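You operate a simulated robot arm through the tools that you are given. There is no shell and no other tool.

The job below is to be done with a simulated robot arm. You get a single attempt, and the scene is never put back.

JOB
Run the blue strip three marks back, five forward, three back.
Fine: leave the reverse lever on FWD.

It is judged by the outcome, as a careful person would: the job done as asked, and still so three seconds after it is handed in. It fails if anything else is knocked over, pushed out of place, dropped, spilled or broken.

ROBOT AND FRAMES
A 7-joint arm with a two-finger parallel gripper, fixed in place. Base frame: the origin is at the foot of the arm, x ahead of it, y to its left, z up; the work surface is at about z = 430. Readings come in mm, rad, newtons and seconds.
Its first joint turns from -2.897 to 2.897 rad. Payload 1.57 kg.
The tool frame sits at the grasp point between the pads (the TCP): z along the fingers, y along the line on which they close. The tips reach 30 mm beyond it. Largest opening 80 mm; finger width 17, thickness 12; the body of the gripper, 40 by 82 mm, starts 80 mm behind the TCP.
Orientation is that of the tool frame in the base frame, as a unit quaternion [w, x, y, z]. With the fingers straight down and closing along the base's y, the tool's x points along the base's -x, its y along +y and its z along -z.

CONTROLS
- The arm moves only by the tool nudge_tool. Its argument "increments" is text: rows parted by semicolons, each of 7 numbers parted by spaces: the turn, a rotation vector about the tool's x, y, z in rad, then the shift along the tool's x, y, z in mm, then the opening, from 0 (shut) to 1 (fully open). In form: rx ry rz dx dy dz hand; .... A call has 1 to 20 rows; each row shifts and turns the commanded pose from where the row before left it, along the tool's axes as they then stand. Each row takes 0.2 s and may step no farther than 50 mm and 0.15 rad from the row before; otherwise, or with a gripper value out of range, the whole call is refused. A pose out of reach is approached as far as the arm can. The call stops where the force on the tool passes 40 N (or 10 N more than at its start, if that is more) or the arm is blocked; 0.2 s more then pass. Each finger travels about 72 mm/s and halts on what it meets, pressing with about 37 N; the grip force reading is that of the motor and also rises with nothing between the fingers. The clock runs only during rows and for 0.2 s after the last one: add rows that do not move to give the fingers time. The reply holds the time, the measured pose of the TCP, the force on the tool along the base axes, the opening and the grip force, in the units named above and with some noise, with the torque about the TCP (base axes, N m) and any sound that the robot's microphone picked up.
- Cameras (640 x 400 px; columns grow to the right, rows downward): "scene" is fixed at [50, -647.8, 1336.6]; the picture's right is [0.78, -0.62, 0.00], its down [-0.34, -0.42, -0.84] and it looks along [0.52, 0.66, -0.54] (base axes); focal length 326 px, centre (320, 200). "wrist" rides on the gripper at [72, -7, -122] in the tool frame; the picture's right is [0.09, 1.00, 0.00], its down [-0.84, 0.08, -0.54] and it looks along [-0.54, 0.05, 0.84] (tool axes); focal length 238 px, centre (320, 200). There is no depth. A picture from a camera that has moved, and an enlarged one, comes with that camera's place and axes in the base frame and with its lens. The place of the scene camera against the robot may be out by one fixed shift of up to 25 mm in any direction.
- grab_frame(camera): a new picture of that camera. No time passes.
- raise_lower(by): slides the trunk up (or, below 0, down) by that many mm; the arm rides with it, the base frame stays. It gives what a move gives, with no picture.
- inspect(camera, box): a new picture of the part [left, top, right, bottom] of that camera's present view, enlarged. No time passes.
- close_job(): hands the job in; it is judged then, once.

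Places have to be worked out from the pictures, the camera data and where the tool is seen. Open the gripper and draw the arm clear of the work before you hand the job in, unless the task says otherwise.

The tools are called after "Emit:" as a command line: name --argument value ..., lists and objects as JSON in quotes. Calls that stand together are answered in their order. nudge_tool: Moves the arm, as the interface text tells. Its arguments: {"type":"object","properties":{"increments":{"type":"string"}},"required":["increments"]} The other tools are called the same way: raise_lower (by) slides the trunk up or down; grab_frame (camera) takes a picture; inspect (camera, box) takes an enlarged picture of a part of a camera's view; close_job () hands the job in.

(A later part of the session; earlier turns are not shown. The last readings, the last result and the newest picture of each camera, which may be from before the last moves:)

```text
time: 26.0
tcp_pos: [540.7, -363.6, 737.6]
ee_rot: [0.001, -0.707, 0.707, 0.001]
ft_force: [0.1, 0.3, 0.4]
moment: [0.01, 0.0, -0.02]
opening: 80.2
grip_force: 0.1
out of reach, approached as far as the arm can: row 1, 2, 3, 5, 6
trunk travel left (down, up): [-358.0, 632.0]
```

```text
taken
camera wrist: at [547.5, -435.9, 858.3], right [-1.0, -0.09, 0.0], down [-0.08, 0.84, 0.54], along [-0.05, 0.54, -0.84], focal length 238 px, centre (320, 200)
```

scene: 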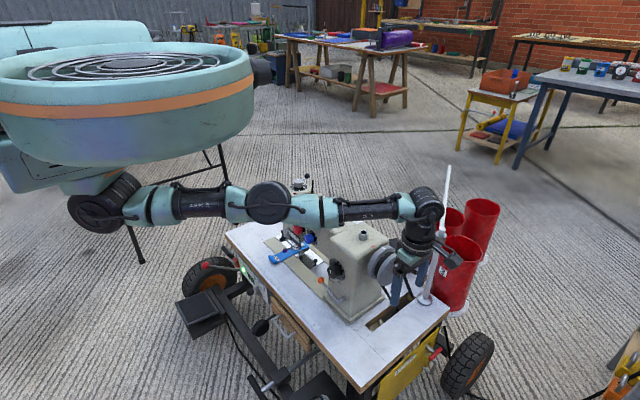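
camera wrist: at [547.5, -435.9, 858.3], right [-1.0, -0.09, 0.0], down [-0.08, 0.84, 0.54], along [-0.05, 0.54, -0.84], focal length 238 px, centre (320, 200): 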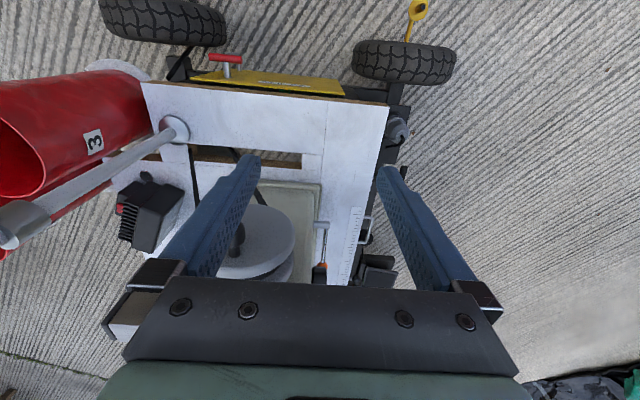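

The arm is now stretched straight, so instead of a vertical tool I'll pitch the fingers forward (+x); the knob axis is along y, so closing in the x-z plane still works and needs less reach. First I draw back and begin the pitch.

Emit:
nudge_tool --increments "0 0 0 0 25 10 1; 0 0 0 0 25 10 1; 0 0 0 0 25 10 1; 0 0 0 0 25 0 1; 0.12 0 0 0 0 0 1; 0.12 0 0 0 0 0 1; 0.12 0 0 0 0 0 1; 0.12 0 0 0 0 0 1; 0.12 0 0 0 0 0 1; 0 0 0 0 0 0 1"

Emit:
grab_frame --camera "scene"

Emit:
grab_frame --camera "wrist"

```text
time: 28.2
tcp_pos: [547.1, -469.7, 692.1]
ee_rot: [-0.209, 0.676, -0.675, 0.209]
ft_force: [0.8, -0.4, 0.2]
moment: [0.0, 0.0, -0.01]
opening: 79.8
grip_force: 0.2
out of reach, approached as far as the arm can: row 1, 2, 3, 4, 5, 6, 7, 8, 9
trunk travel left (down, up): [-358.0, 632.0]
```

```text
taken
```

scene: 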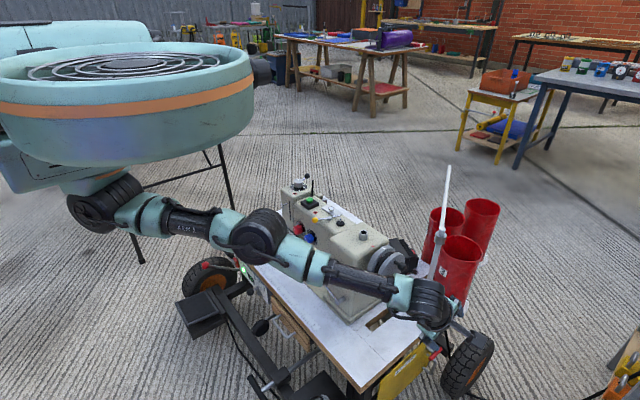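

```text
taken
camera wrist: at [483.4, -542.3, 795.1], right [-0.82, -0.09, -0.56], down [-0.37, 0.84, 0.4], along [0.43, 0.54, -0.72], focal length 238 px, centre (320, 200)
```

wrist: 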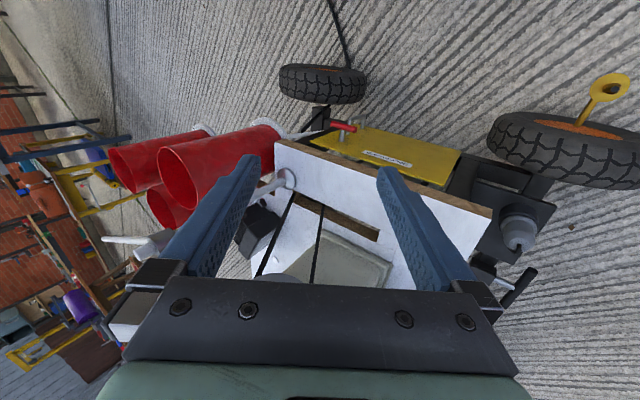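

Retracting with the tool steep-down hits the arm's limits (it hangs from the torso), so a forward-pointing tool should be the comfortable posture. There is free space here, so I keep pitching forward and then bring it in.

Emit:
nudge_tool --increments "0.12 0 0 0 0 0 1; 0.12 0 0 0 0 0 1; 0.12 0 0 0 0 0 1; 0.12 0 0 0 0 0 1; 0.12 0 0 0 0 0 1; 0 0 0 0 0 0 1"

Emit:
grab_frame --camera "scene"

```text
time: 29.6
tcp_pos: [557.4, -485.2, 692.2]
ee_rot: [0.381, -0.595, 0.595, -0.383]
ft_force: [0.5, -0.8, -0.3]
moment: [0.02, -0.02, -0.03]
opening: 80.0
grip_force: 0.1
out of reach, approached as far as the arm can: row 1, 2, 3, 4, 5
trunk travel left (down, up): [-358.0, 632.0]
```

```text
taken
```

scene: 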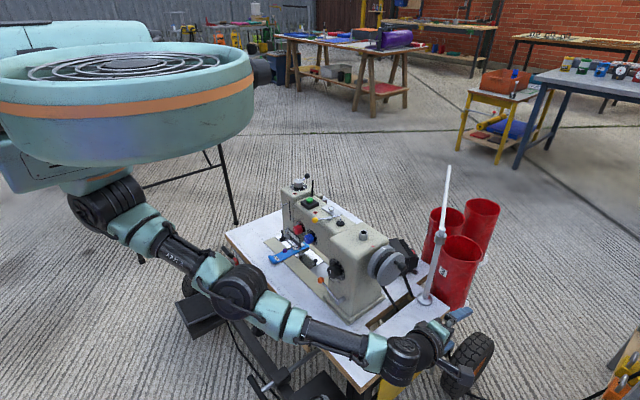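

The elbow is now bending the natural way. I bring the tool in (+y) and watch for flags.

Emit:
nudge_tool --increments "0 0 0 -25 0 0 1; 0 0 0 -25 0 0 1; 0 0 0 -25 0 0 1; 0 0 0 0 0 0 1"

Emit:
grab_frame --camera "scene"

Emit:
grab_frame --camera "wrist"

```text
time: 30.6
tcp_pos: [558.2, -409.9, 691.4]
ee_rot: [0.382, -0.594, 0.596, -0.382]
ft_force: [-0.5, -0.7, 0.2]
moment: [-0.01, 0.0, 0.01]
opening: 80.2
grip_force: 0.0
trunk travel left (down, up): [-358.0, 632.0]
```

```text
taken
```

scene: 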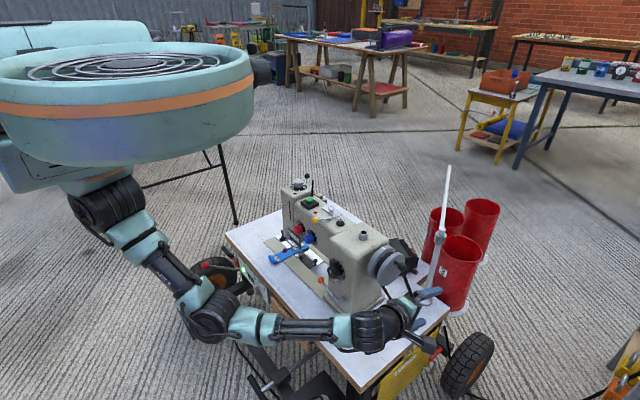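

```text
taken
camera wrist: at [449.9, -481.6, 747.2], right [-0.42, -0.09, -0.91], down [-0.52, 0.84, 0.16], along [0.74, 0.54, -0.4], focal length 238 px, centre (320, 200)
```

wrist: 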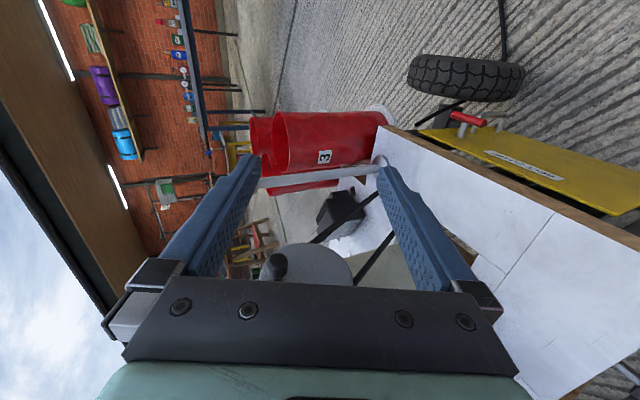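

No flags – this posture is comfortable. I zoom on the knob and wheel from here.

Emit:
inspect --camera "wrist" --box '[230, 180, 390, 280]'

```text
4.00 times, centred on (310, 230) of wrist
camera zoom: at [449.9, -481.6, 747.2], right [-0.42, -0.09, -0.91], down [-0.52, 0.84, 0.16], along [0.74, 0.54, -0.4], focal length 953 px, centre (360, 80)
```

zoom: 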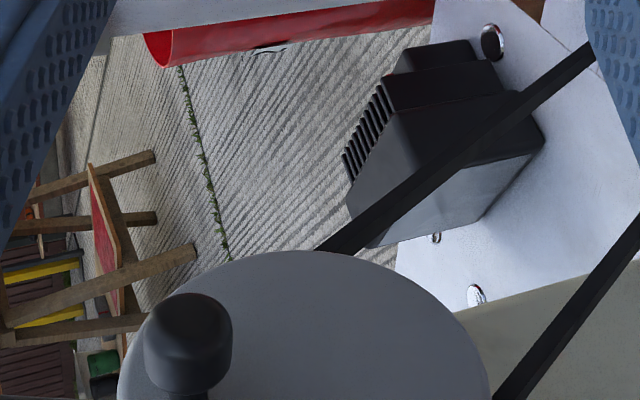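

Two views agree: knob centre ≈(612,-293,701), wheel centre ≈(611.5,-264,668), so the crank radius is ≈33 mm with the crank at top. I line up 70 mm behind the knob along the finger direction at y=-293.

Emit:
nudge_tool --increments "0 0 0 0 -15.6 -15 1; 0 0 0 0 -15.6 -15.3 1; 0 0 0 -30 0 0 1; 0 0 0 -30 0 0 1; 0 0 0 -30 0 0 1; 0 0 0 -27 0 0 1; 0 0 0 0 0 0 1"

Emit:
grab_frame --camera "wrist"

Emit:
grab_frame --camera "scene"

```text
time: 32.2
tcp_pos: [542.9, -293.2, 733.5]
ee_rot: [-0.382, 0.595, -0.595, 0.382]
ft_force: [-0.5, -1.1, 0.3]
moment: [0.02, -0.02, -0.03]
opening: 79.9
grip_force: 0.0
trunk travel left (down, up): [-358.0, 632.0]
```

```text
taken
camera wrist: at [435.0, -364.6, 788.6], right [-0.42, -0.09, -0.91], down [-0.52, 0.84, 0.15], along [0.74, 0.54, -0.4], focal length 238 px, centre (320, 200)
```

wrist: 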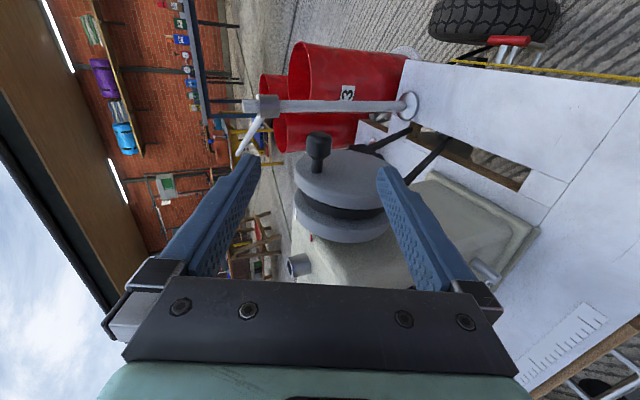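

```text
taken
```

scene: 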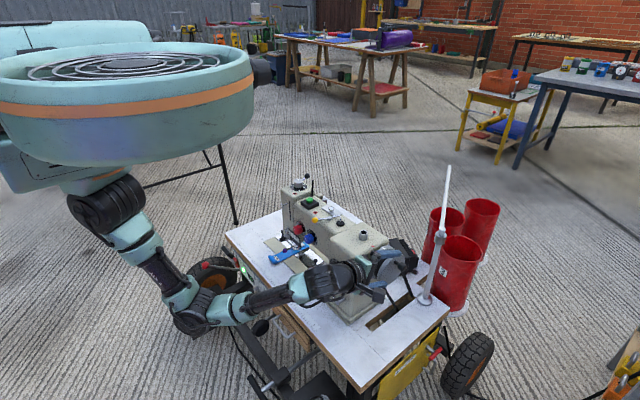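

Excellent view of knob, wheel and thread stand. I zoom to refine positions before approaching.

Emit:
inspect --camera "wrist" --box '[260, 110, 420, 270]'

```text
2.50 times, centred on (340, 190) of wrist
camera zoom: at [435.0, -364.6, 788.6], right [-0.42, -0.09, -0.91], down [-0.52, 0.84, 0.15], along [0.74, 0.54, -0.4], focal length 596 px, centre (270, 225)
```

zoom: 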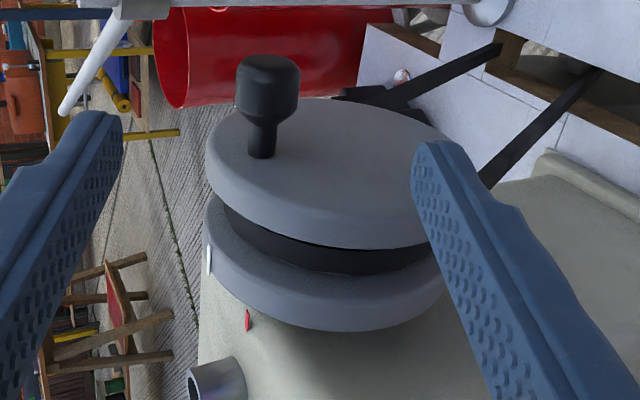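

Refined: knob (609.5,-295,701.5), wheel centre (611,-267,667.5), crank radius ≈34 mm. I advance along the fingers so the knob sits between the open pads.

Emit:
nudge_tool --increments "0 0 0 1 0.6 23 1; 0 0 0 0.8 0.6 23 1; 0 0 0 0 0 22.9 1; 0 0 0 0 0 0 1"

Emit:
grab_frame --camera "wrist"

Emit:
inspect --camera "scene" --box '[340, 220, 440, 300]'

```text
time: 33.2
tcp_pos: [605.5, -294.6, 703.6]
ee_rot: [0.381, -0.595, 0.595, -0.383]
ft_force: [-0.3, 0.0, 0.1]
moment: [-0.02, 0.0, 0.01]
opening: 80.0
grip_force: 0.1
trunk travel left (down, up): [-358.0, 632.0]
```

```text
taken
camera wrist: at [497.6, -367.2, 758.9], right [-0.42, -0.09, -0.91], down [-0.52, 0.84, 0.16], along [0.74, 0.54, -0.4], focal length 238 px, centre (320, 200)
```

wrist: 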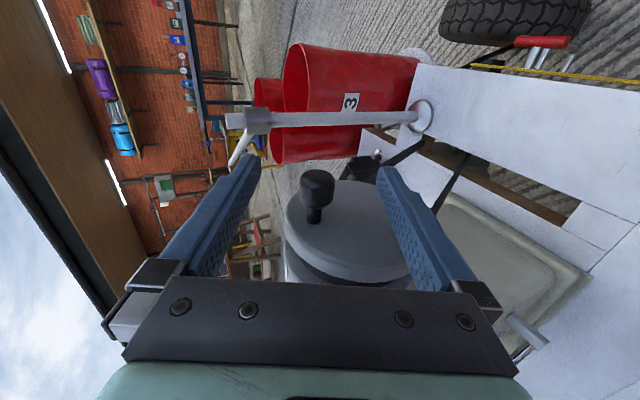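

```text
5.00 times, centred on (390, 260) of scene
camera zoom: at [50.0, -647.8, 1336.6], right [0.78, -0.62, 0.0], down [-0.34, -0.42, -0.84], along [0.52, 0.66, -0.54], focal length 1631 px, centre (-30, -100)
```

zoom: 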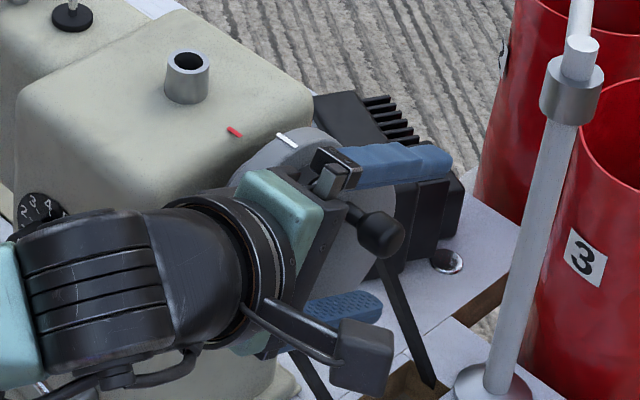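

The grasp geometry works, but the lever must go to REV before any turning. I back straight out, pull to x≈430, and slide over in front of the reverse lever, closing the hand and pitching to about 1.4 rad.

Emit:
nudge_tool --increments "0 0 0 0 0 -35 1; 0 0 0 0 0 -35 1; 0 0 0 0 21.5 -21 1; 0 0 0 0 21.5 -21 0.5; 0 0 0 0 21.5 -21 0; 0 0 0 0 21.5 -21 0; 0 0 0 -35.5 0 0 0; 0 0 0 -35.5 0 0 0; 0 0 0 -35.5 0 0 0; 0 0 0 -35.5 0 0 0; 0 0 0 -35.5 0 0 0; 0 0 0 -35.5 0 0 0; 0.13 0 0 0 0 0 0; 0.13 0 0 0 0 0 0; 0 0 0 0 0 0 0; 0 0 0 0 0 0 0"

Emit:
grab_frame --camera "wrist"

Emit:
grab_frame --camera "scene"

```text
time: 36.6
tcp_pos: [431.2, -81.9, 688.0]
ee_rot: [0.455, -0.54, 0.541, -0.456]
ft_force: [0.2, 0.0, 0.0]
moment: [0.02, -0.02, -0.03]
opening: 0.0
grip_force: 21.0
trunk travel left (down, up): [-358.0, 632.0]
```

```text
taken
camera wrist: at [311.9, -154.3, 715.2], right [-0.17, -0.09, -0.98], down [-0.55, 0.84, 0.01], along [0.82, 0.54, -0.19], focal length 238 px, centre (320, 200)
```

wrist: 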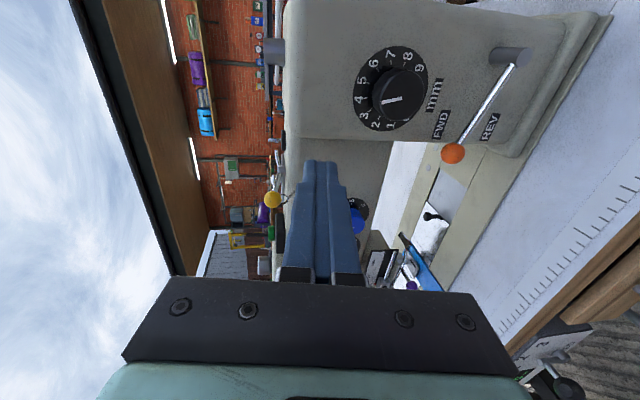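

```text
taken
```

scene: 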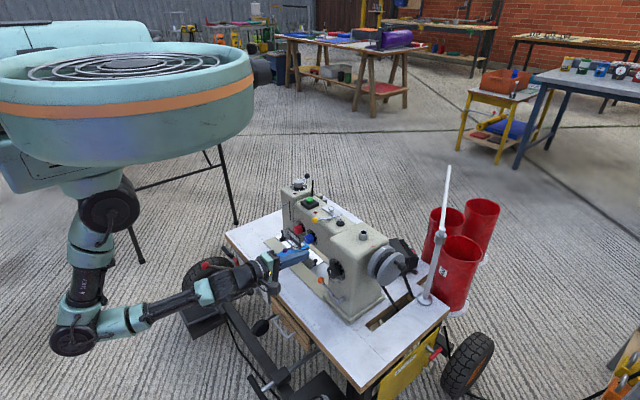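

Great view of the lever with FWD and REV labels. I zoom to locate the ball, rod, face and flange, and record the strip's starting position.

Emit:
inspect --camera "wrist" --box '[400, 30, 600, 180]'

Emit:
inspect --camera "wrist" --box '[340, 190, 480, 290]'

Emit:
inspect --camera "wrist" --box '[345, 40, 445, 140]'

Emit:
inspect --camera "wrist" --box '[480, 290, 640, 400]'

```text
2.67 times, centred on (500, 105) of wrist
camera zoom: at [311.9, -154.3, 715.2], right [-0.17, -0.09, -0.98], down [-0.55, 0.84, 0.01], along [0.82, 0.54, -0.19], focal length 636 px, centre (-160, 453)
```

zoom: 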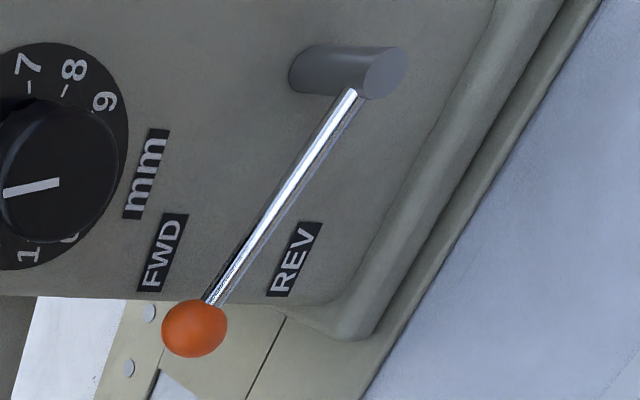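

```text
4.00 times, centred on (410, 240) of wrist
camera zoom: at [311.9, -154.3, 715.2], right [-0.17, -0.09, -0.98], down [-0.55, 0.84, 0.01], along [0.82, 0.54, -0.19], focal length 953 px, centre (-40, 40)
```

zoom: 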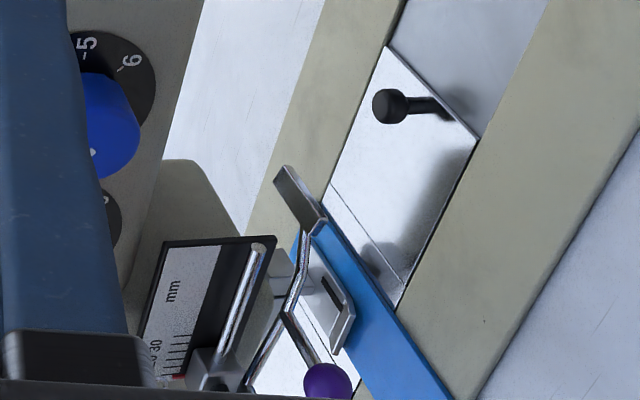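

```text
4.00 times, centred on (395, 90) of wrist
camera zoom: at [311.9, -154.3, 715.2], right [-0.17, -0.09, -0.98], down [-0.55, 0.84, 0.01], along [0.82, 0.54, -0.19], focal length 953 px, centre (20, 640)
```

zoom: 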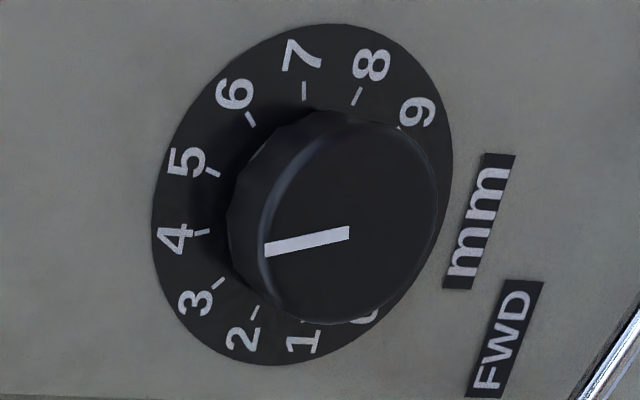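

```text
3.64 times, centred on (560, 345) of wrist
camera zoom: at [311.9, -154.3, 715.2], right [-0.17, -0.09, -0.98], down [-0.55, 0.84, 0.01], along [0.82, 0.54, -0.19], focal length 867 px, centre (-553, -327)
```

zoom: 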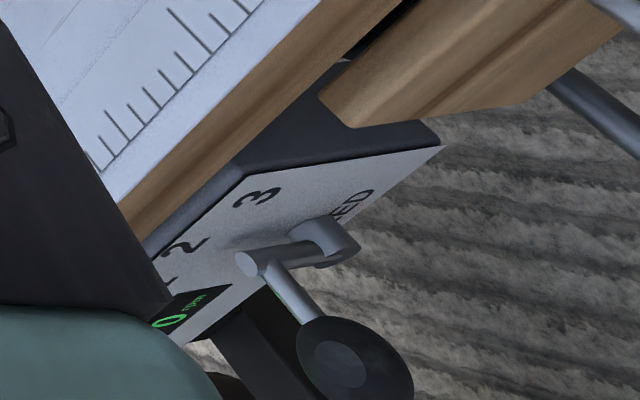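

Ball ≈(508,-79,540), face x≈531, dial at 4 mm. I move the closed fingers to just above the ball (TCP ≈ (489,-79,600)).

Emit:
nudge_tool --increments "0 0 0 -1 28.9 5 0; 0 0 0 -1 28.9 5 0; 0 0 0 -1 28.9 5 0; 0 0 0 0 -4.9 28.5 0; 0 0 0 0 -5 28.6 0; 0 0 0 0 0 0 0; 0 0 0 0 0 0 0"

Emit:
grab_frame --camera "wrist"

Emit:
inspect --camera "scene" --box '[260, 230, 380, 320]'

```text
time: 38.2
tcp_pos: [489.2, -79.3, 602.2]
ee_rot: [0.455, -0.541, 0.541, -0.456]
ft_force: [-0.2, -0.5, 0.1]
moment: [0.0, 0.01, 0.0]
opening: 0.2
grip_force: 21.6
trunk travel left (down, up): [-358.0, 632.0]
```

```text
taken
camera wrist: at [370.1, -150.7, 627.3], right [-0.17, -0.09, -0.98], down [-0.55, 0.84, 0.01], along [0.82, 0.54, -0.19], focal length 238 px, centre (320, 200)
```

wrist: 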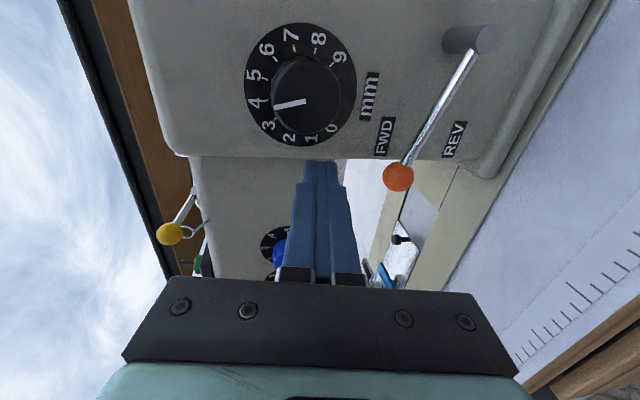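

```text
4.44 times, centred on (320, 275) of scene
camera zoom: at [50.0, -647.8, 1336.6], right [0.78, -0.62, 0.0], down [-0.34, -0.42, -0.84], along [0.52, 0.66, -0.54], focal length 1450 px, centre (320, -133)
```

zoom: 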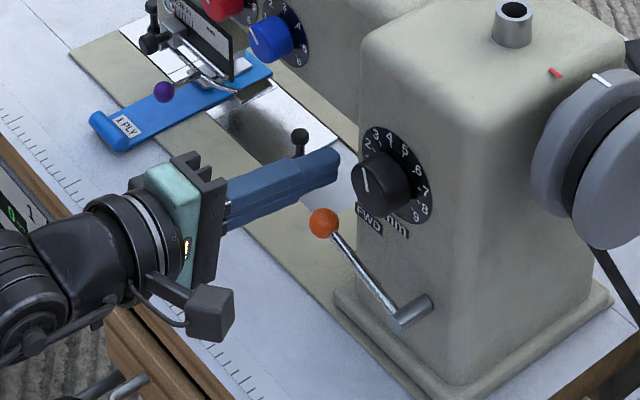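

The fingers are right above the ball. I push down gently in small steps; the force stop guards it.

Emit:
nudge_tool --increments "0 0 0 0 13.8 2.4 0; 0 0 0 0 13.8 2.4 0; 0 0 0 0 7.9 1.4 0; 0 0 0 0 7.9 1.4 0; 0 0 0 0 7.9 1.4 0; 0 0 0 0 0 0 0"

Emit:
grab_frame --camera "wrist"

```text
time: 39.6
tcp_pos: [489.7, -79.0, 548.8]
ee_rot: [0.455, -0.54, 0.541, -0.456]
ft_force: [0.1, -0.3, 0.5]
moment: [0.0, -0.03, 0.01]
opening: 0.2
grip_force: 21.3
trunk travel left (down, up): [-358.0, 632.0]
```

```text
taken
camera wrist: at [369.5, -151.3, 574.7], right [-0.17, -0.09, -0.98], down [-0.55, 0.84, 0.01], along [0.82, 0.54, -0.19], focal length 238 px, centre (320, 200)
```

wrist: 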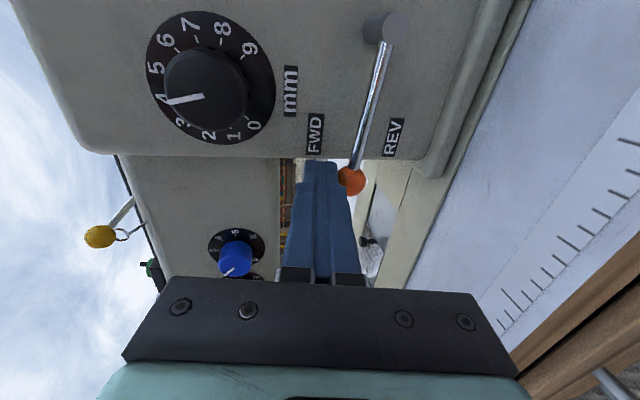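

The ball moved down ~17 mm with very little force. Continuing in small steps to the REV stop.

Emit:
nudge_tool --increments "0 0 0 0 5.9 1 0; 0 0 0 0 5.9 1 0; 0 0 0 0 5.9 1 0; 0 0 0 0 0 0 0"

Emit:
grab_frame --camera "wrist"

Emit:
inspect --camera "scene" --box '[260, 230, 380, 320]'

```text
time: 40.6
tcp_pos: [489.4, -79.5, 531.9]
ee_rot: [0.455, -0.54, 0.541, -0.456]
ft_force: [-0.2, 0.4, 0.0]
moment: [0.03, -0.03, 0.01]
opening: 0.2
grip_force: 21.7
trunk travel left (down, up): [-358.0, 632.0]
```

```text
taken
camera wrist: at [369.8, -151.2, 556.8], right [-0.17, -0.09, -0.98], down [-0.55, 0.84, 0.01], along [0.82, 0.54, -0.19], focal length 238 px, centre (320, 200)
```

wrist: 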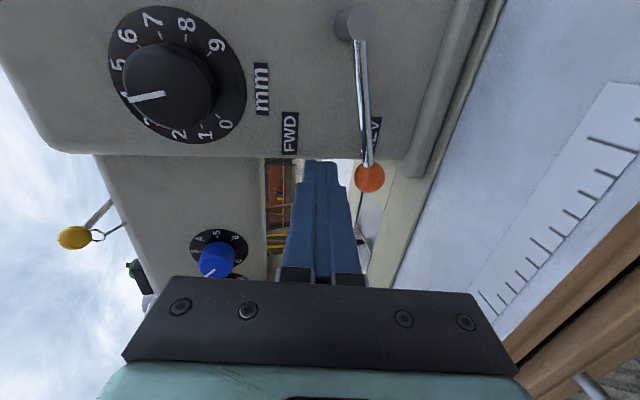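

```text
4.44 times, centred on (320, 275) of scene
camera zoom: at [50.0, -647.8, 1336.6], right [0.78, -0.62, 0.0], down [-0.34, -0.42, -0.84], along [0.52, 0.66, -0.54], focal length 1450 px, centre (320, -133)
```

zoom: 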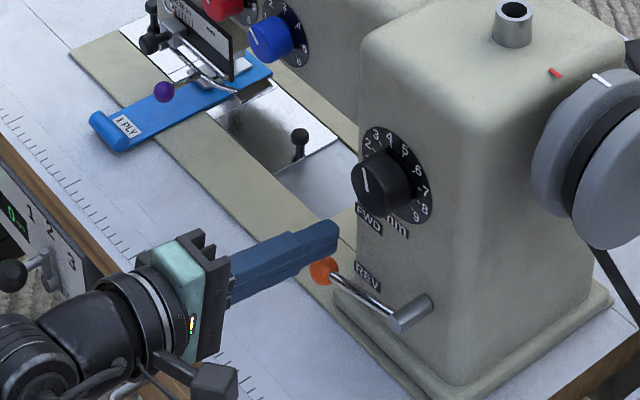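

The lever snapped over to REV (ball now z≈490, beside the REV label) and stays there. I back out, go up and return to the pre-grasp position behind the crank knob.

Emit:
nudge_tool --increments "0 0 0 0 5 -28.5 0; 0 0 0 0 5 -28.6 0; 0 0 0 0 -30.7 -5.3 0; 0 0 0 0 -30.7 -5.3 0; 0 0 0 0 -30.7 -5.3 0; 0 0 0 0 -30.7 -5.3 0; 0 0 0 0 -30.7 -5.3 0; 0 0 0 35.7 0 0 0; 0 0 0 35.7 0 0 0; 0 0 0 35.7 0 0 0; 0 0 0 35.7 0 0 0; 0 0 0 35.7 0 0 1; 0 0 0 36.5 0 0 1; -0.13 0 0 0 0 0 1; -0.13 0 0 0 0 0 1; 0 0 0 0 0 0 1"

```text
time: 44.0
tcp_pos: [431.4, -283.5, 688.6]
ee_rot: [-0.432, 0.579, -0.559, 0.407]
ft_force: [-0.1, -0.1, -0.4]
moment: [0.01, 0.0, 0.01]
opening: 80.1
grip_force: 0.0
out of reach, approached as far as the arm can: row 15
trunk travel left (down, up): [-358.0, 632.0]
```

One pitch step was out of reach here, so I'll move forward toward the pre-grasp point first and then correct orientation.

Emit:
nudge_tool --increments "0 0 0 0 -15 20 1; 0 0 0 0 -15 20 1; 0 0 0 0 -15 20 1; 0 0 0 0 0 0 1"

```text
time: 45.0
tcp_pos: [503.6, -282.1, 714.3]
ee_rot: [-0.432, 0.579, -0.56, 0.406]
ft_force: [-0.1, -0.1, 0.3]
moment: [0.02, -0.02, 0.02]
opening: 79.7
grip_force: 0.1
trunk travel left (down, up): [-358.0, 632.0]
```

I correct the small yaw and standardise on the 1.4 rad pitch used at the lever.

Emit:
nudge_tool --increments "0.128 0.045 0.003 0 0 0 1; 0 0 0 0 0 0 1"

Emit:
grab_frame --camera "wrist"

```text
time: 45.6
tcp_pos: [502.1, -280.1, 712.8]
ee_rot: [0.456, -0.539, 0.543, -0.455]
ft_force: [0.2, 0.5, -0.6]
moment: [-0.01, 0.01, 0.01]
opening: 79.9
grip_force: 0.1
trunk travel left (down, up): [-358.0, 632.0]
```

```text
taken
camera wrist: at [382.9, -353.2, 740.0], right [-0.17, -0.09, -0.98], down [-0.55, 0.84, 0.02], along [0.82, 0.54, -0.19], focal length 238 px, centre (320, 200)
```

wrist: 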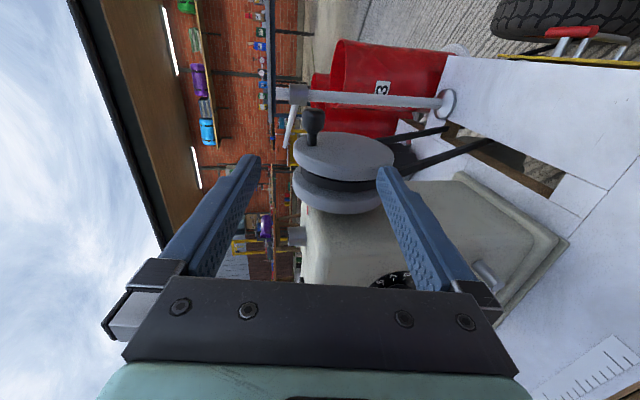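

Orientation is clean. I align to y=-295 and advance so the knob sits just beyond the TCP.

Emit:
nudge_tool --increments "0 0 0 15 0 0 1; 0 0 0 0 -1.8 26.2 1; 0 0 0 0 -1.8 26.2 1; 0 0 0 0 -1.8 26.2 1; 0 0 0 0 -1.7 26.1 1; 0 0 0 0 0 0 1"

Emit:
grab_frame --camera "wrist"

Emit:
inspect --camera "scene" --box '[340, 220, 440, 300]'

Emit:
inspect --camera "scene" --box '[264, 238, 304, 270]'

```text
time: 47.0
tcp_pos: [607.5, -295.7, 703.4]
ee_rot: [0.455, -0.54, 0.543, -0.454]
ft_force: [0.2, 0.1, 0.5]
moment: [0.03, 0.01, -0.01]
opening: 79.9
grip_force: 0.0
trunk travel left (down, up): [-358.0, 632.0]
```

```text
taken
camera wrist: at [488.2, -368.4, 729.7], right [-0.17, -0.09, -0.98], down [-0.55, 0.84, 0.02], along [0.82, 0.54, -0.19], focal length 238 px, centre (320, 200)
```

wrist: 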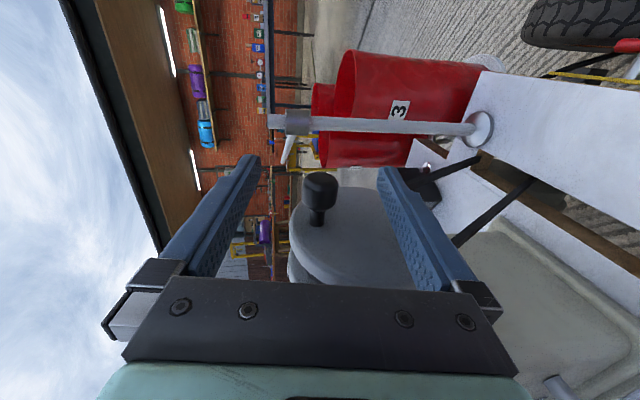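

```text
5.00 times, centred on (390, 260) of scene
camera zoom: at [50.0, -647.8, 1336.6], right [0.78, -0.62, 0.0], down [-0.34, -0.42, -0.84], along [0.52, 0.66, -0.54], focal length 1631 px, centre (-30, -100)
```

zoom: 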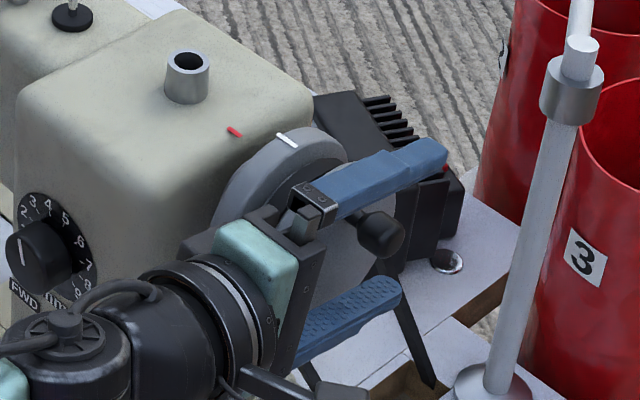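

```text
12.50 times, centred on (284, 254) of scene
camera zoom: at [50.0, -647.8, 1336.6], right [0.78, -0.62, 0.0], down [-0.34, -0.42, -0.84], along [0.52, 0.66, -0.54], focal length 4077 px, centre (770, -475)
```

zoom: 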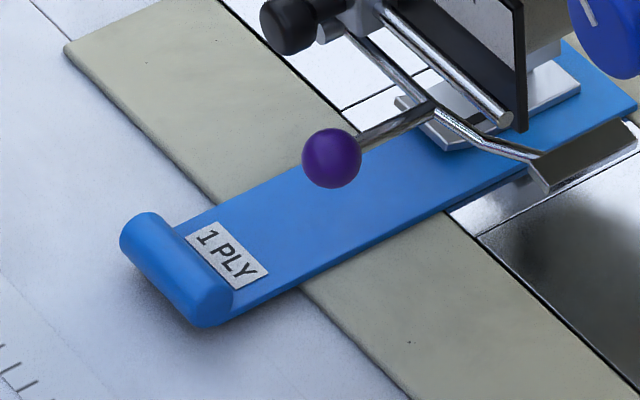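

The knob is centred between the pads and the strip's reference picture is taken. I close on the knob.

Emit:
nudge_tool --increments "0 0 0 0 0 0 0.5; 0 0 0 0 0 0 0.3; 0 0 0 0 0 0 0; 0 0 0 0 0 0 0; 0 0 0 0 0 0 0"

Emit:
grab_frame --camera "wrist"

```text
time: 48.2
tcp_pos: [606.2, -295.8, 703.7]
ee_rot: [0.456, -0.54, 0.543, -0.455]
ft_force: [1.0, 0.5, 1.1]
moment: [-0.36, 0.03, -0.03]
opening: 21.7
grip_force: 33.8
trunk travel left (down, up): [-358.0, 632.0]
```

```text
taken
camera wrist: at [487.9, -368.3, 729.8], right [-0.17, -0.09, -0.98], down [-0.55, 0.84, 0.02], along [0.82, 0.54, -0.19], focal length 238 px, centre (320, 200)
```

wrist: 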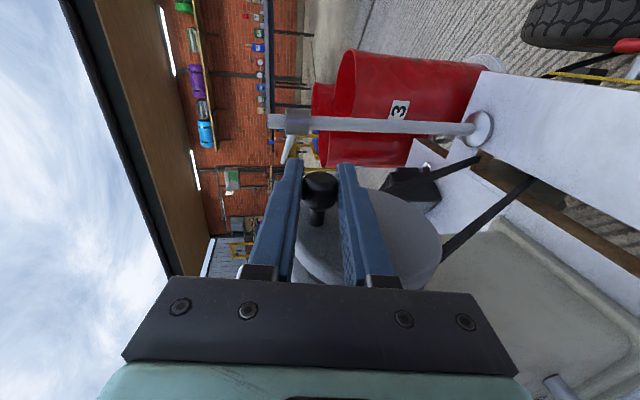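

Knob gripped (22 mm wide). I try a first 20° of the turn, top of the wheel toward the operator, and read the forces.

Emit:
nudge_tool --increments "0 0 0 0 1.515 -5.726 0; 0 0 0 0 2.481 -5.387 0"

Emit:
inspect --camera "scene" --box '[264, 238, 304, 270]'

Emit:
inspect --camera "scene" --box '[340, 220, 440, 300]'

```text
time: 48.8
tcp_pos: [595.0, -296.3, 702.3]
ee_rot: [0.457, -0.539, 0.543, -0.454]
ft_force: [9.9, -2.0, 4.9]
moment: [-0.4, -0.38, -0.49]
opening: 21.2
grip_force: 34.1
trunk travel left (down, up): [-358.0, 632.0]
```

```text
12.50 times, centred on (284, 254) of scene
camera zoom: at [50.0, -647.8, 1336.6], right [0.78, -0.62, 0.0], down [-0.34, -0.42, -0.84], along [0.52, 0.66, -0.54], focal length 4077 px, centre (770, -475)
```

zoom: 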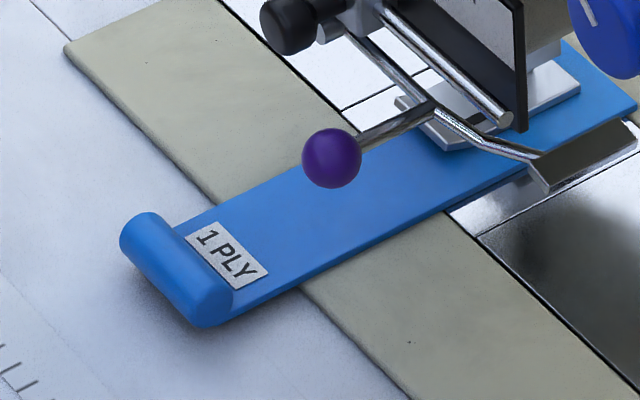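

```text
5.00 times, centred on (390, 260) of scene
camera zoom: at [50.0, -647.8, 1336.6], right [0.78, -0.62, 0.0], down [-0.34, -0.42, -0.84], along [0.52, 0.66, -0.54], focal length 1631 px, centre (-30, -100)
```

zoom: 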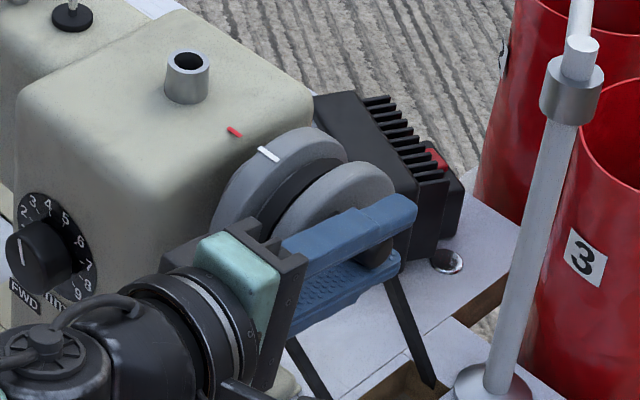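

The wheel follows (white mark moves toward the operator) with ~10 N. I continue with 15° steps on a 34 mm circle to 80° and compare pose with command.

Emit:
nudge_tool --increments "0 0 0 0 5.374 -7.059 0; 0 0 0 0 7.020 -5.424 0; 0 0 0 0 8.186 -3.426 0; 0 0 0 0 8.793 -1.190 0"

Emit:
grab_frame --camera "wrist"

Emit:
inspect --camera "scene" --box '[264, 238, 304, 270]'

```text
time: 49.8
tcp_pos: [571.9, -296.6, 673.7]
ee_rot: [0.455, -0.539, 0.544, -0.453]
ft_force: [-11.7, -3.1, 7.5]
moment: [-0.12, -0.22, 0.78]
opening: 21.1
grip_force: 34.3
trunk travel left (down, up): [-358.0, 632.0]
```

```text
taken
camera wrist: at [452.6, -368.2, 699.9], right [-0.17, -0.09, -0.98], down [-0.54, 0.84, 0.02], along [0.82, 0.54, -0.19], focal length 238 px, centre (320, 200)
```

wrist: 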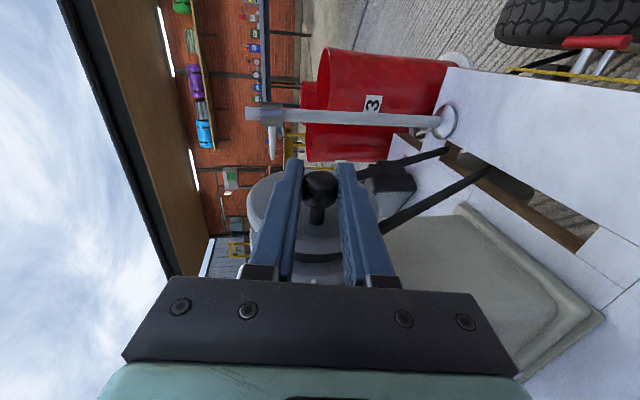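

```text
12.50 times, centred on (284, 254) of scene
camera zoom: at [50.0, -647.8, 1336.6], right [0.78, -0.62, 0.0], down [-0.34, -0.42, -0.84], along [0.52, 0.66, -0.54], focal length 4077 px, centre (770, -475)
```

zoom: 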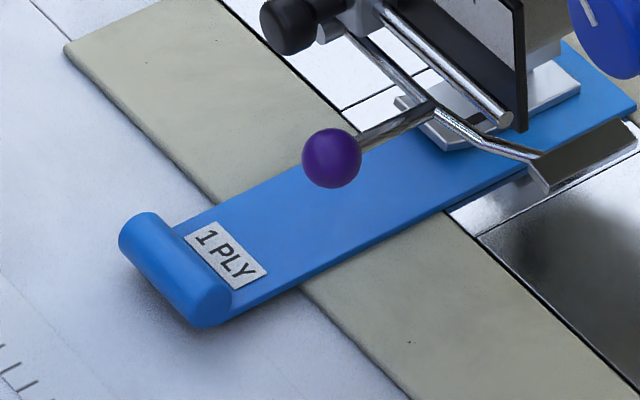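

Forces are moderate and the strip has begun creeping back toward the operator. I continue to 200°.

Emit:
nudge_tool --increments "0 0 0 0 8.8 1.125 0; 0 0 0 0 8.206 3.365 0; 0 0 0 0 7.059 5.374 0; 0 0 0 0 5.424 7.02 0; 0 0 0 0 3.426 8.186 0; 0 0 0 0 1.19 8.793 0; 0 0 0 0 -1.125 8.8 0; 0 0 0 0 -3.365 8.206 0"

Emit:
grab_frame --camera "wrist"

Emit:
inspect --camera "scene" --box '[264, 238, 304, 270]'

```text
time: 51.6
tcp_pos: [617.9, -295.6, 634.6]
ee_rot: [0.455, -0.541, 0.543, -0.453]
ft_force: [-12.5, -0.1, -0.3]
moment: [-0.63, -0.39, -0.12]
opening: 20.8
grip_force: 34.8
trunk travel left (down, up): [-358.0, 632.0]
```

```text
taken
camera wrist: at [498.5, -367.6, 661.5], right [-0.17, -0.09, -0.98], down [-0.55, 0.84, 0.02], along [0.82, 0.54, -0.19], focal length 238 px, centre (320, 200)
```

wrist: 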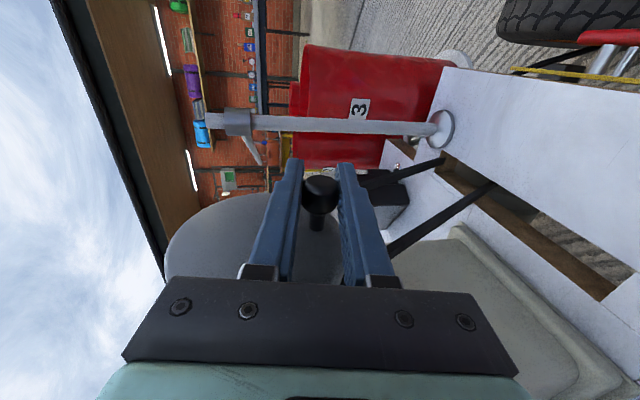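

```text
12.50 times, centred on (284, 254) of scene
camera zoom: at [50.0, -647.8, 1336.6], right [0.78, -0.62, 0.0], down [-0.34, -0.42, -0.84], along [0.52, 0.66, -0.54], focal length 4077 px, centre (770, -475)
```

zoom: 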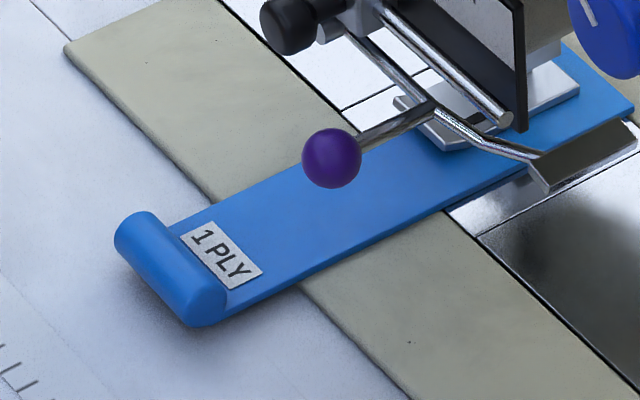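

The strip is creeping back steadily (~2 mm at 200°, consistent with 4 mm per turn). I continue the second half of turn one.

Emit:
nudge_tool --increments "0 0 0 0 -5.374 7.059 0; 0 0 0 0 -7.02 5.424 0; 0 0 0 0 -8.186 3.426 0; 0 0 0 0 -8.793 1.19 0; 0 0 0 0 -8.8 -1.125 0; 0 0 0 0 -8.206 -3.365 0; 0 0 0 0 -7.059 -5.374 0; 0 0 0 0 -5.424 -7.02 0; 0 0 0 0 -3.426 -8.186 0; 0 0 0 0 -1.19 -8.793 0"

Emit:
grab_frame --camera "wrist"

Emit:
inspect --camera "scene" --box '[264, 238, 304, 270]'

Emit:
inspect --camera "scene" --box '[340, 220, 440, 300]'

```text
time: 52.4
tcp_pos: [634.3, -295.0, 638.4]
ee_rot: [0.448, -0.545, 0.548, -0.45]
ft_force: [9.0, -3.8, -12.7]
moment: [-0.8, 0.01, -0.21]
opening: 21.1
grip_force: 34.9
trunk travel left (down, up): [-358.0, 632.0]
stopped in row 3: the force on the tool passed its limit at 45 N (the readings are from after the stop); the commanded pose is now the measured one
```

```text
taken
camera wrist: at [515.2, -367.0, 668.5], right [-0.19, -0.09, -0.98], down [-0.54, 0.84, 0.03], along [0.82, 0.54, -0.21], focal length 238 px, centre (320, 200)
```

wrist: 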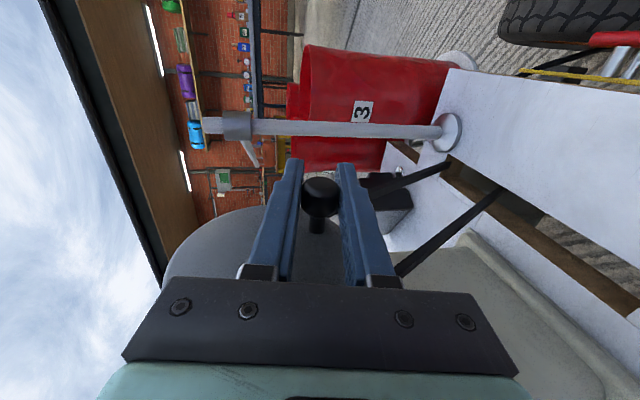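

```text
12.50 times, centred on (284, 254) of scene
camera zoom: at [50.0, -647.8, 1336.6], right [0.78, -0.62, 0.0], down [-0.34, -0.42, -0.84], along [0.52, 0.66, -0.54], focal length 4077 px, centre (770, -475)
```

zoom: 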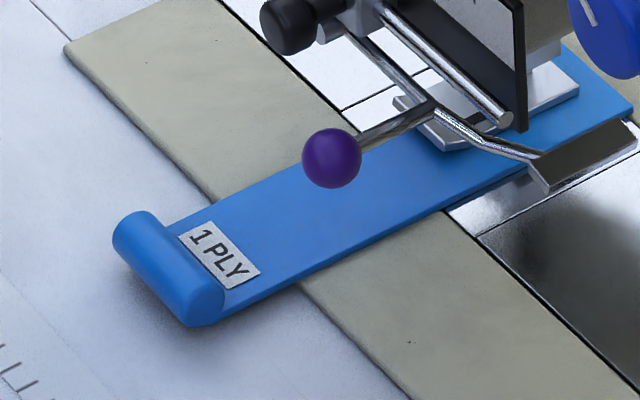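

```text
5.00 times, centred on (390, 260) of scene
camera zoom: at [50.0, -647.8, 1336.6], right [0.78, -0.62, 0.0], down [-0.34, -0.42, -0.84], along [0.52, 0.66, -0.54], focal length 1631 px, centre (-30, -100)
```

zoom: 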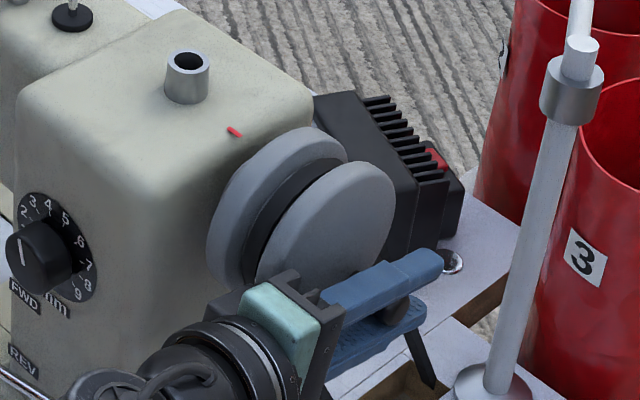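

The force stop tripped: the knob does not spin, so it rolls along the pads (it slid ~8 mm toward the palm) and the crank (now ≈212°) lagged my path. I'll use a corrected path that lets the knob roll along the pads (≈2.6 mm per 15°) with radius 34.5 mm, and test the next section.

Emit:
nudge_tool --increments "0.024 0 0 0 -1.22 1.83 0; 0 0 0 0 -7.12 8.1 0; 0 0 0 0 -8.31 6.08 0; 0 0 0 0 -8.92 3.81 0; 0 0 0 0 0 0 0"

Emit:
grab_frame --camera "wrist"

```text
time: 53.0
tcp_pos: [634.2, -295.3, 640.5]
ee_rot: [0.456, -0.539, 0.543, -0.455]
ft_force: [-6.3, 0.5, 1.0]
moment: [-0.53, -0.14, 0.01]
opening: 21.5
grip_force: 34.6
trunk travel left (down, up): [-358.0, 632.0]
stopped in row 2: the force on the tool passed its limit at 56 N (the readings are from after the stop); the commanded pose is now the measured one
```

```text
taken
camera wrist: at [516.0, -367.2, 666.5], right [-0.17, -0.09, -0.98], down [-0.54, 0.84, 0.02], along [0.82, 0.54, -0.19], focal length 238 px, centre (320, 200)
```

wrist: 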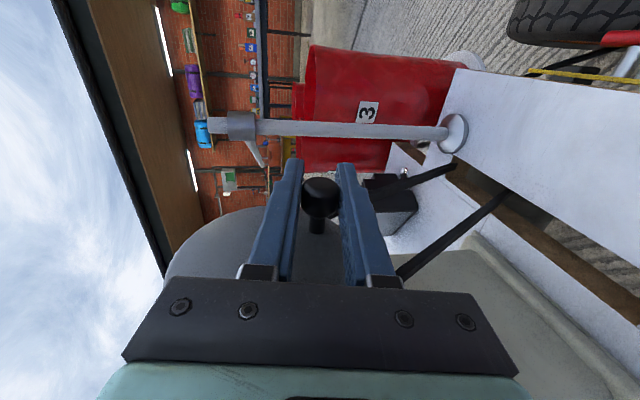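

The tool is being blocked in +x right where the hand body (80 mm behind the TCP) would meet the wheel rim. I loosen the grip a bit, shift out to y≈-299, and yaw about the closing axis by -0.3 rad so the hand body swings outward away from the wheel.

Emit:
nudge_tool --increments "0 0 0 0 0 0 0.36; 0 0 0 0 0 0 0.36; 0 0 0 3.7 0 0 0.36; 0 -0.1 0 0 0 0 0.36; 0 -0.1 0 0 0 0 0.36; 0 -0.1 0 0 0 0 0.36; 0 0 0 0 0 0 0.36"

Emit:
grab_frame --camera "wrist"

Emit:
inspect --camera "scene" --box '[340, 220, 440, 300]'

```text
time: 54.5
tcp_pos: [635.5, -298.7, 639.9]
ee_rot: [-0.533, 0.6, -0.468, 0.37]
ft_force: [0.2, 0.1, 0.6]
moment: [0.03, -0.05, 0.02]
opening: 29.0
grip_force: 0.0
trunk travel left (down, up): [-358.0, 632.0]
```

```text
taken
camera wrist: at [542.8, -404.0, 662.1], right [-0.14, -0.08, -0.99], down [-0.77, 0.64, 0.06], along [0.63, 0.76, -0.15], focal length 238 px, centre (320, 200)
```

wrist: 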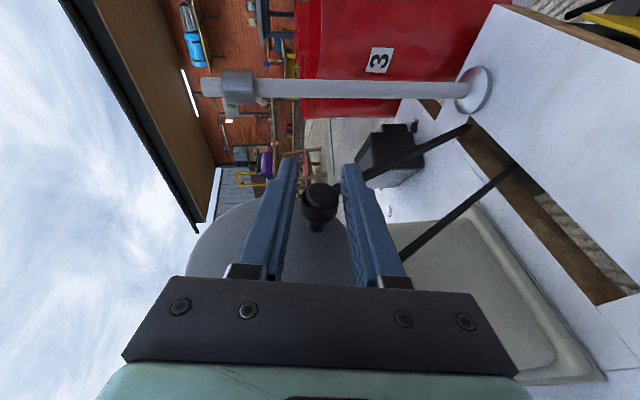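

```text
5.00 times, centred on (390, 260) of scene
camera zoom: at [50.0, -647.8, 1336.6], right [0.78, -0.62, 0.0], down [-0.34, -0.42, -0.84], along [0.52, 0.66, -0.54], focal length 1631 px, centre (-30, -100)
```

zoom: 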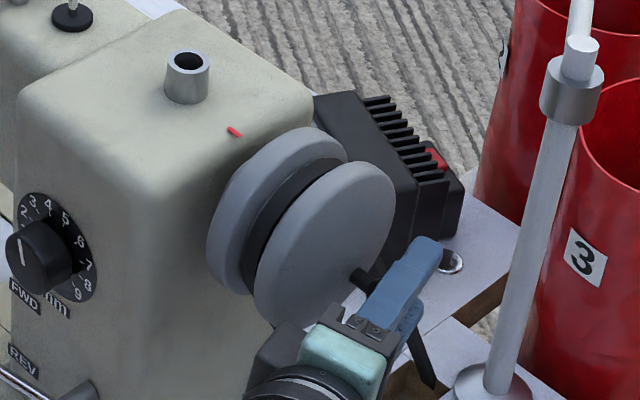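

Now clear of the wheel with zero force; crank at ≈214°. I re-grip and drive on through the next 45°.

Emit:
nudge_tool --increments "0 0 0 0 0 0 0; 0 0 0 0 0 0 0; 0 0 0 2.51 -7.54 8.12 0; 0 0 0 1.8 -8.31 5.81 0; 0 0 0 1.13 -8.92 3.64 0"

Emit:
grab_frame --camera "wrist"

```text
time: 55.8
tcp_pos: [656.7, -298.4, 661.6]
ee_rot: [-0.531, 0.601, -0.47, 0.368]
ft_force: [-16.0, 3.1, -2.6]
moment: [-0.33, -0.15, -0.41]
opening: 20.8
grip_force: 34.2
trunk travel left (down, up): [-358.0, 632.0]
```

```text
taken
camera wrist: at [563.8, -404.0, 682.1], right [-0.14, -0.08, -0.99], down [-0.76, 0.64, 0.06], along [0.63, 0.76, -0.16], focal length 238 px, centre (320, 200)
```

wrist: 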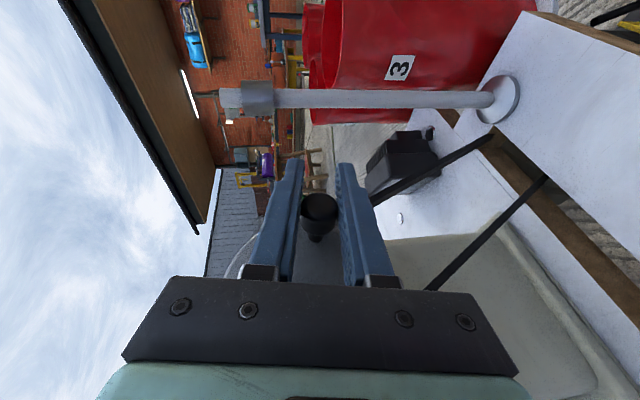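

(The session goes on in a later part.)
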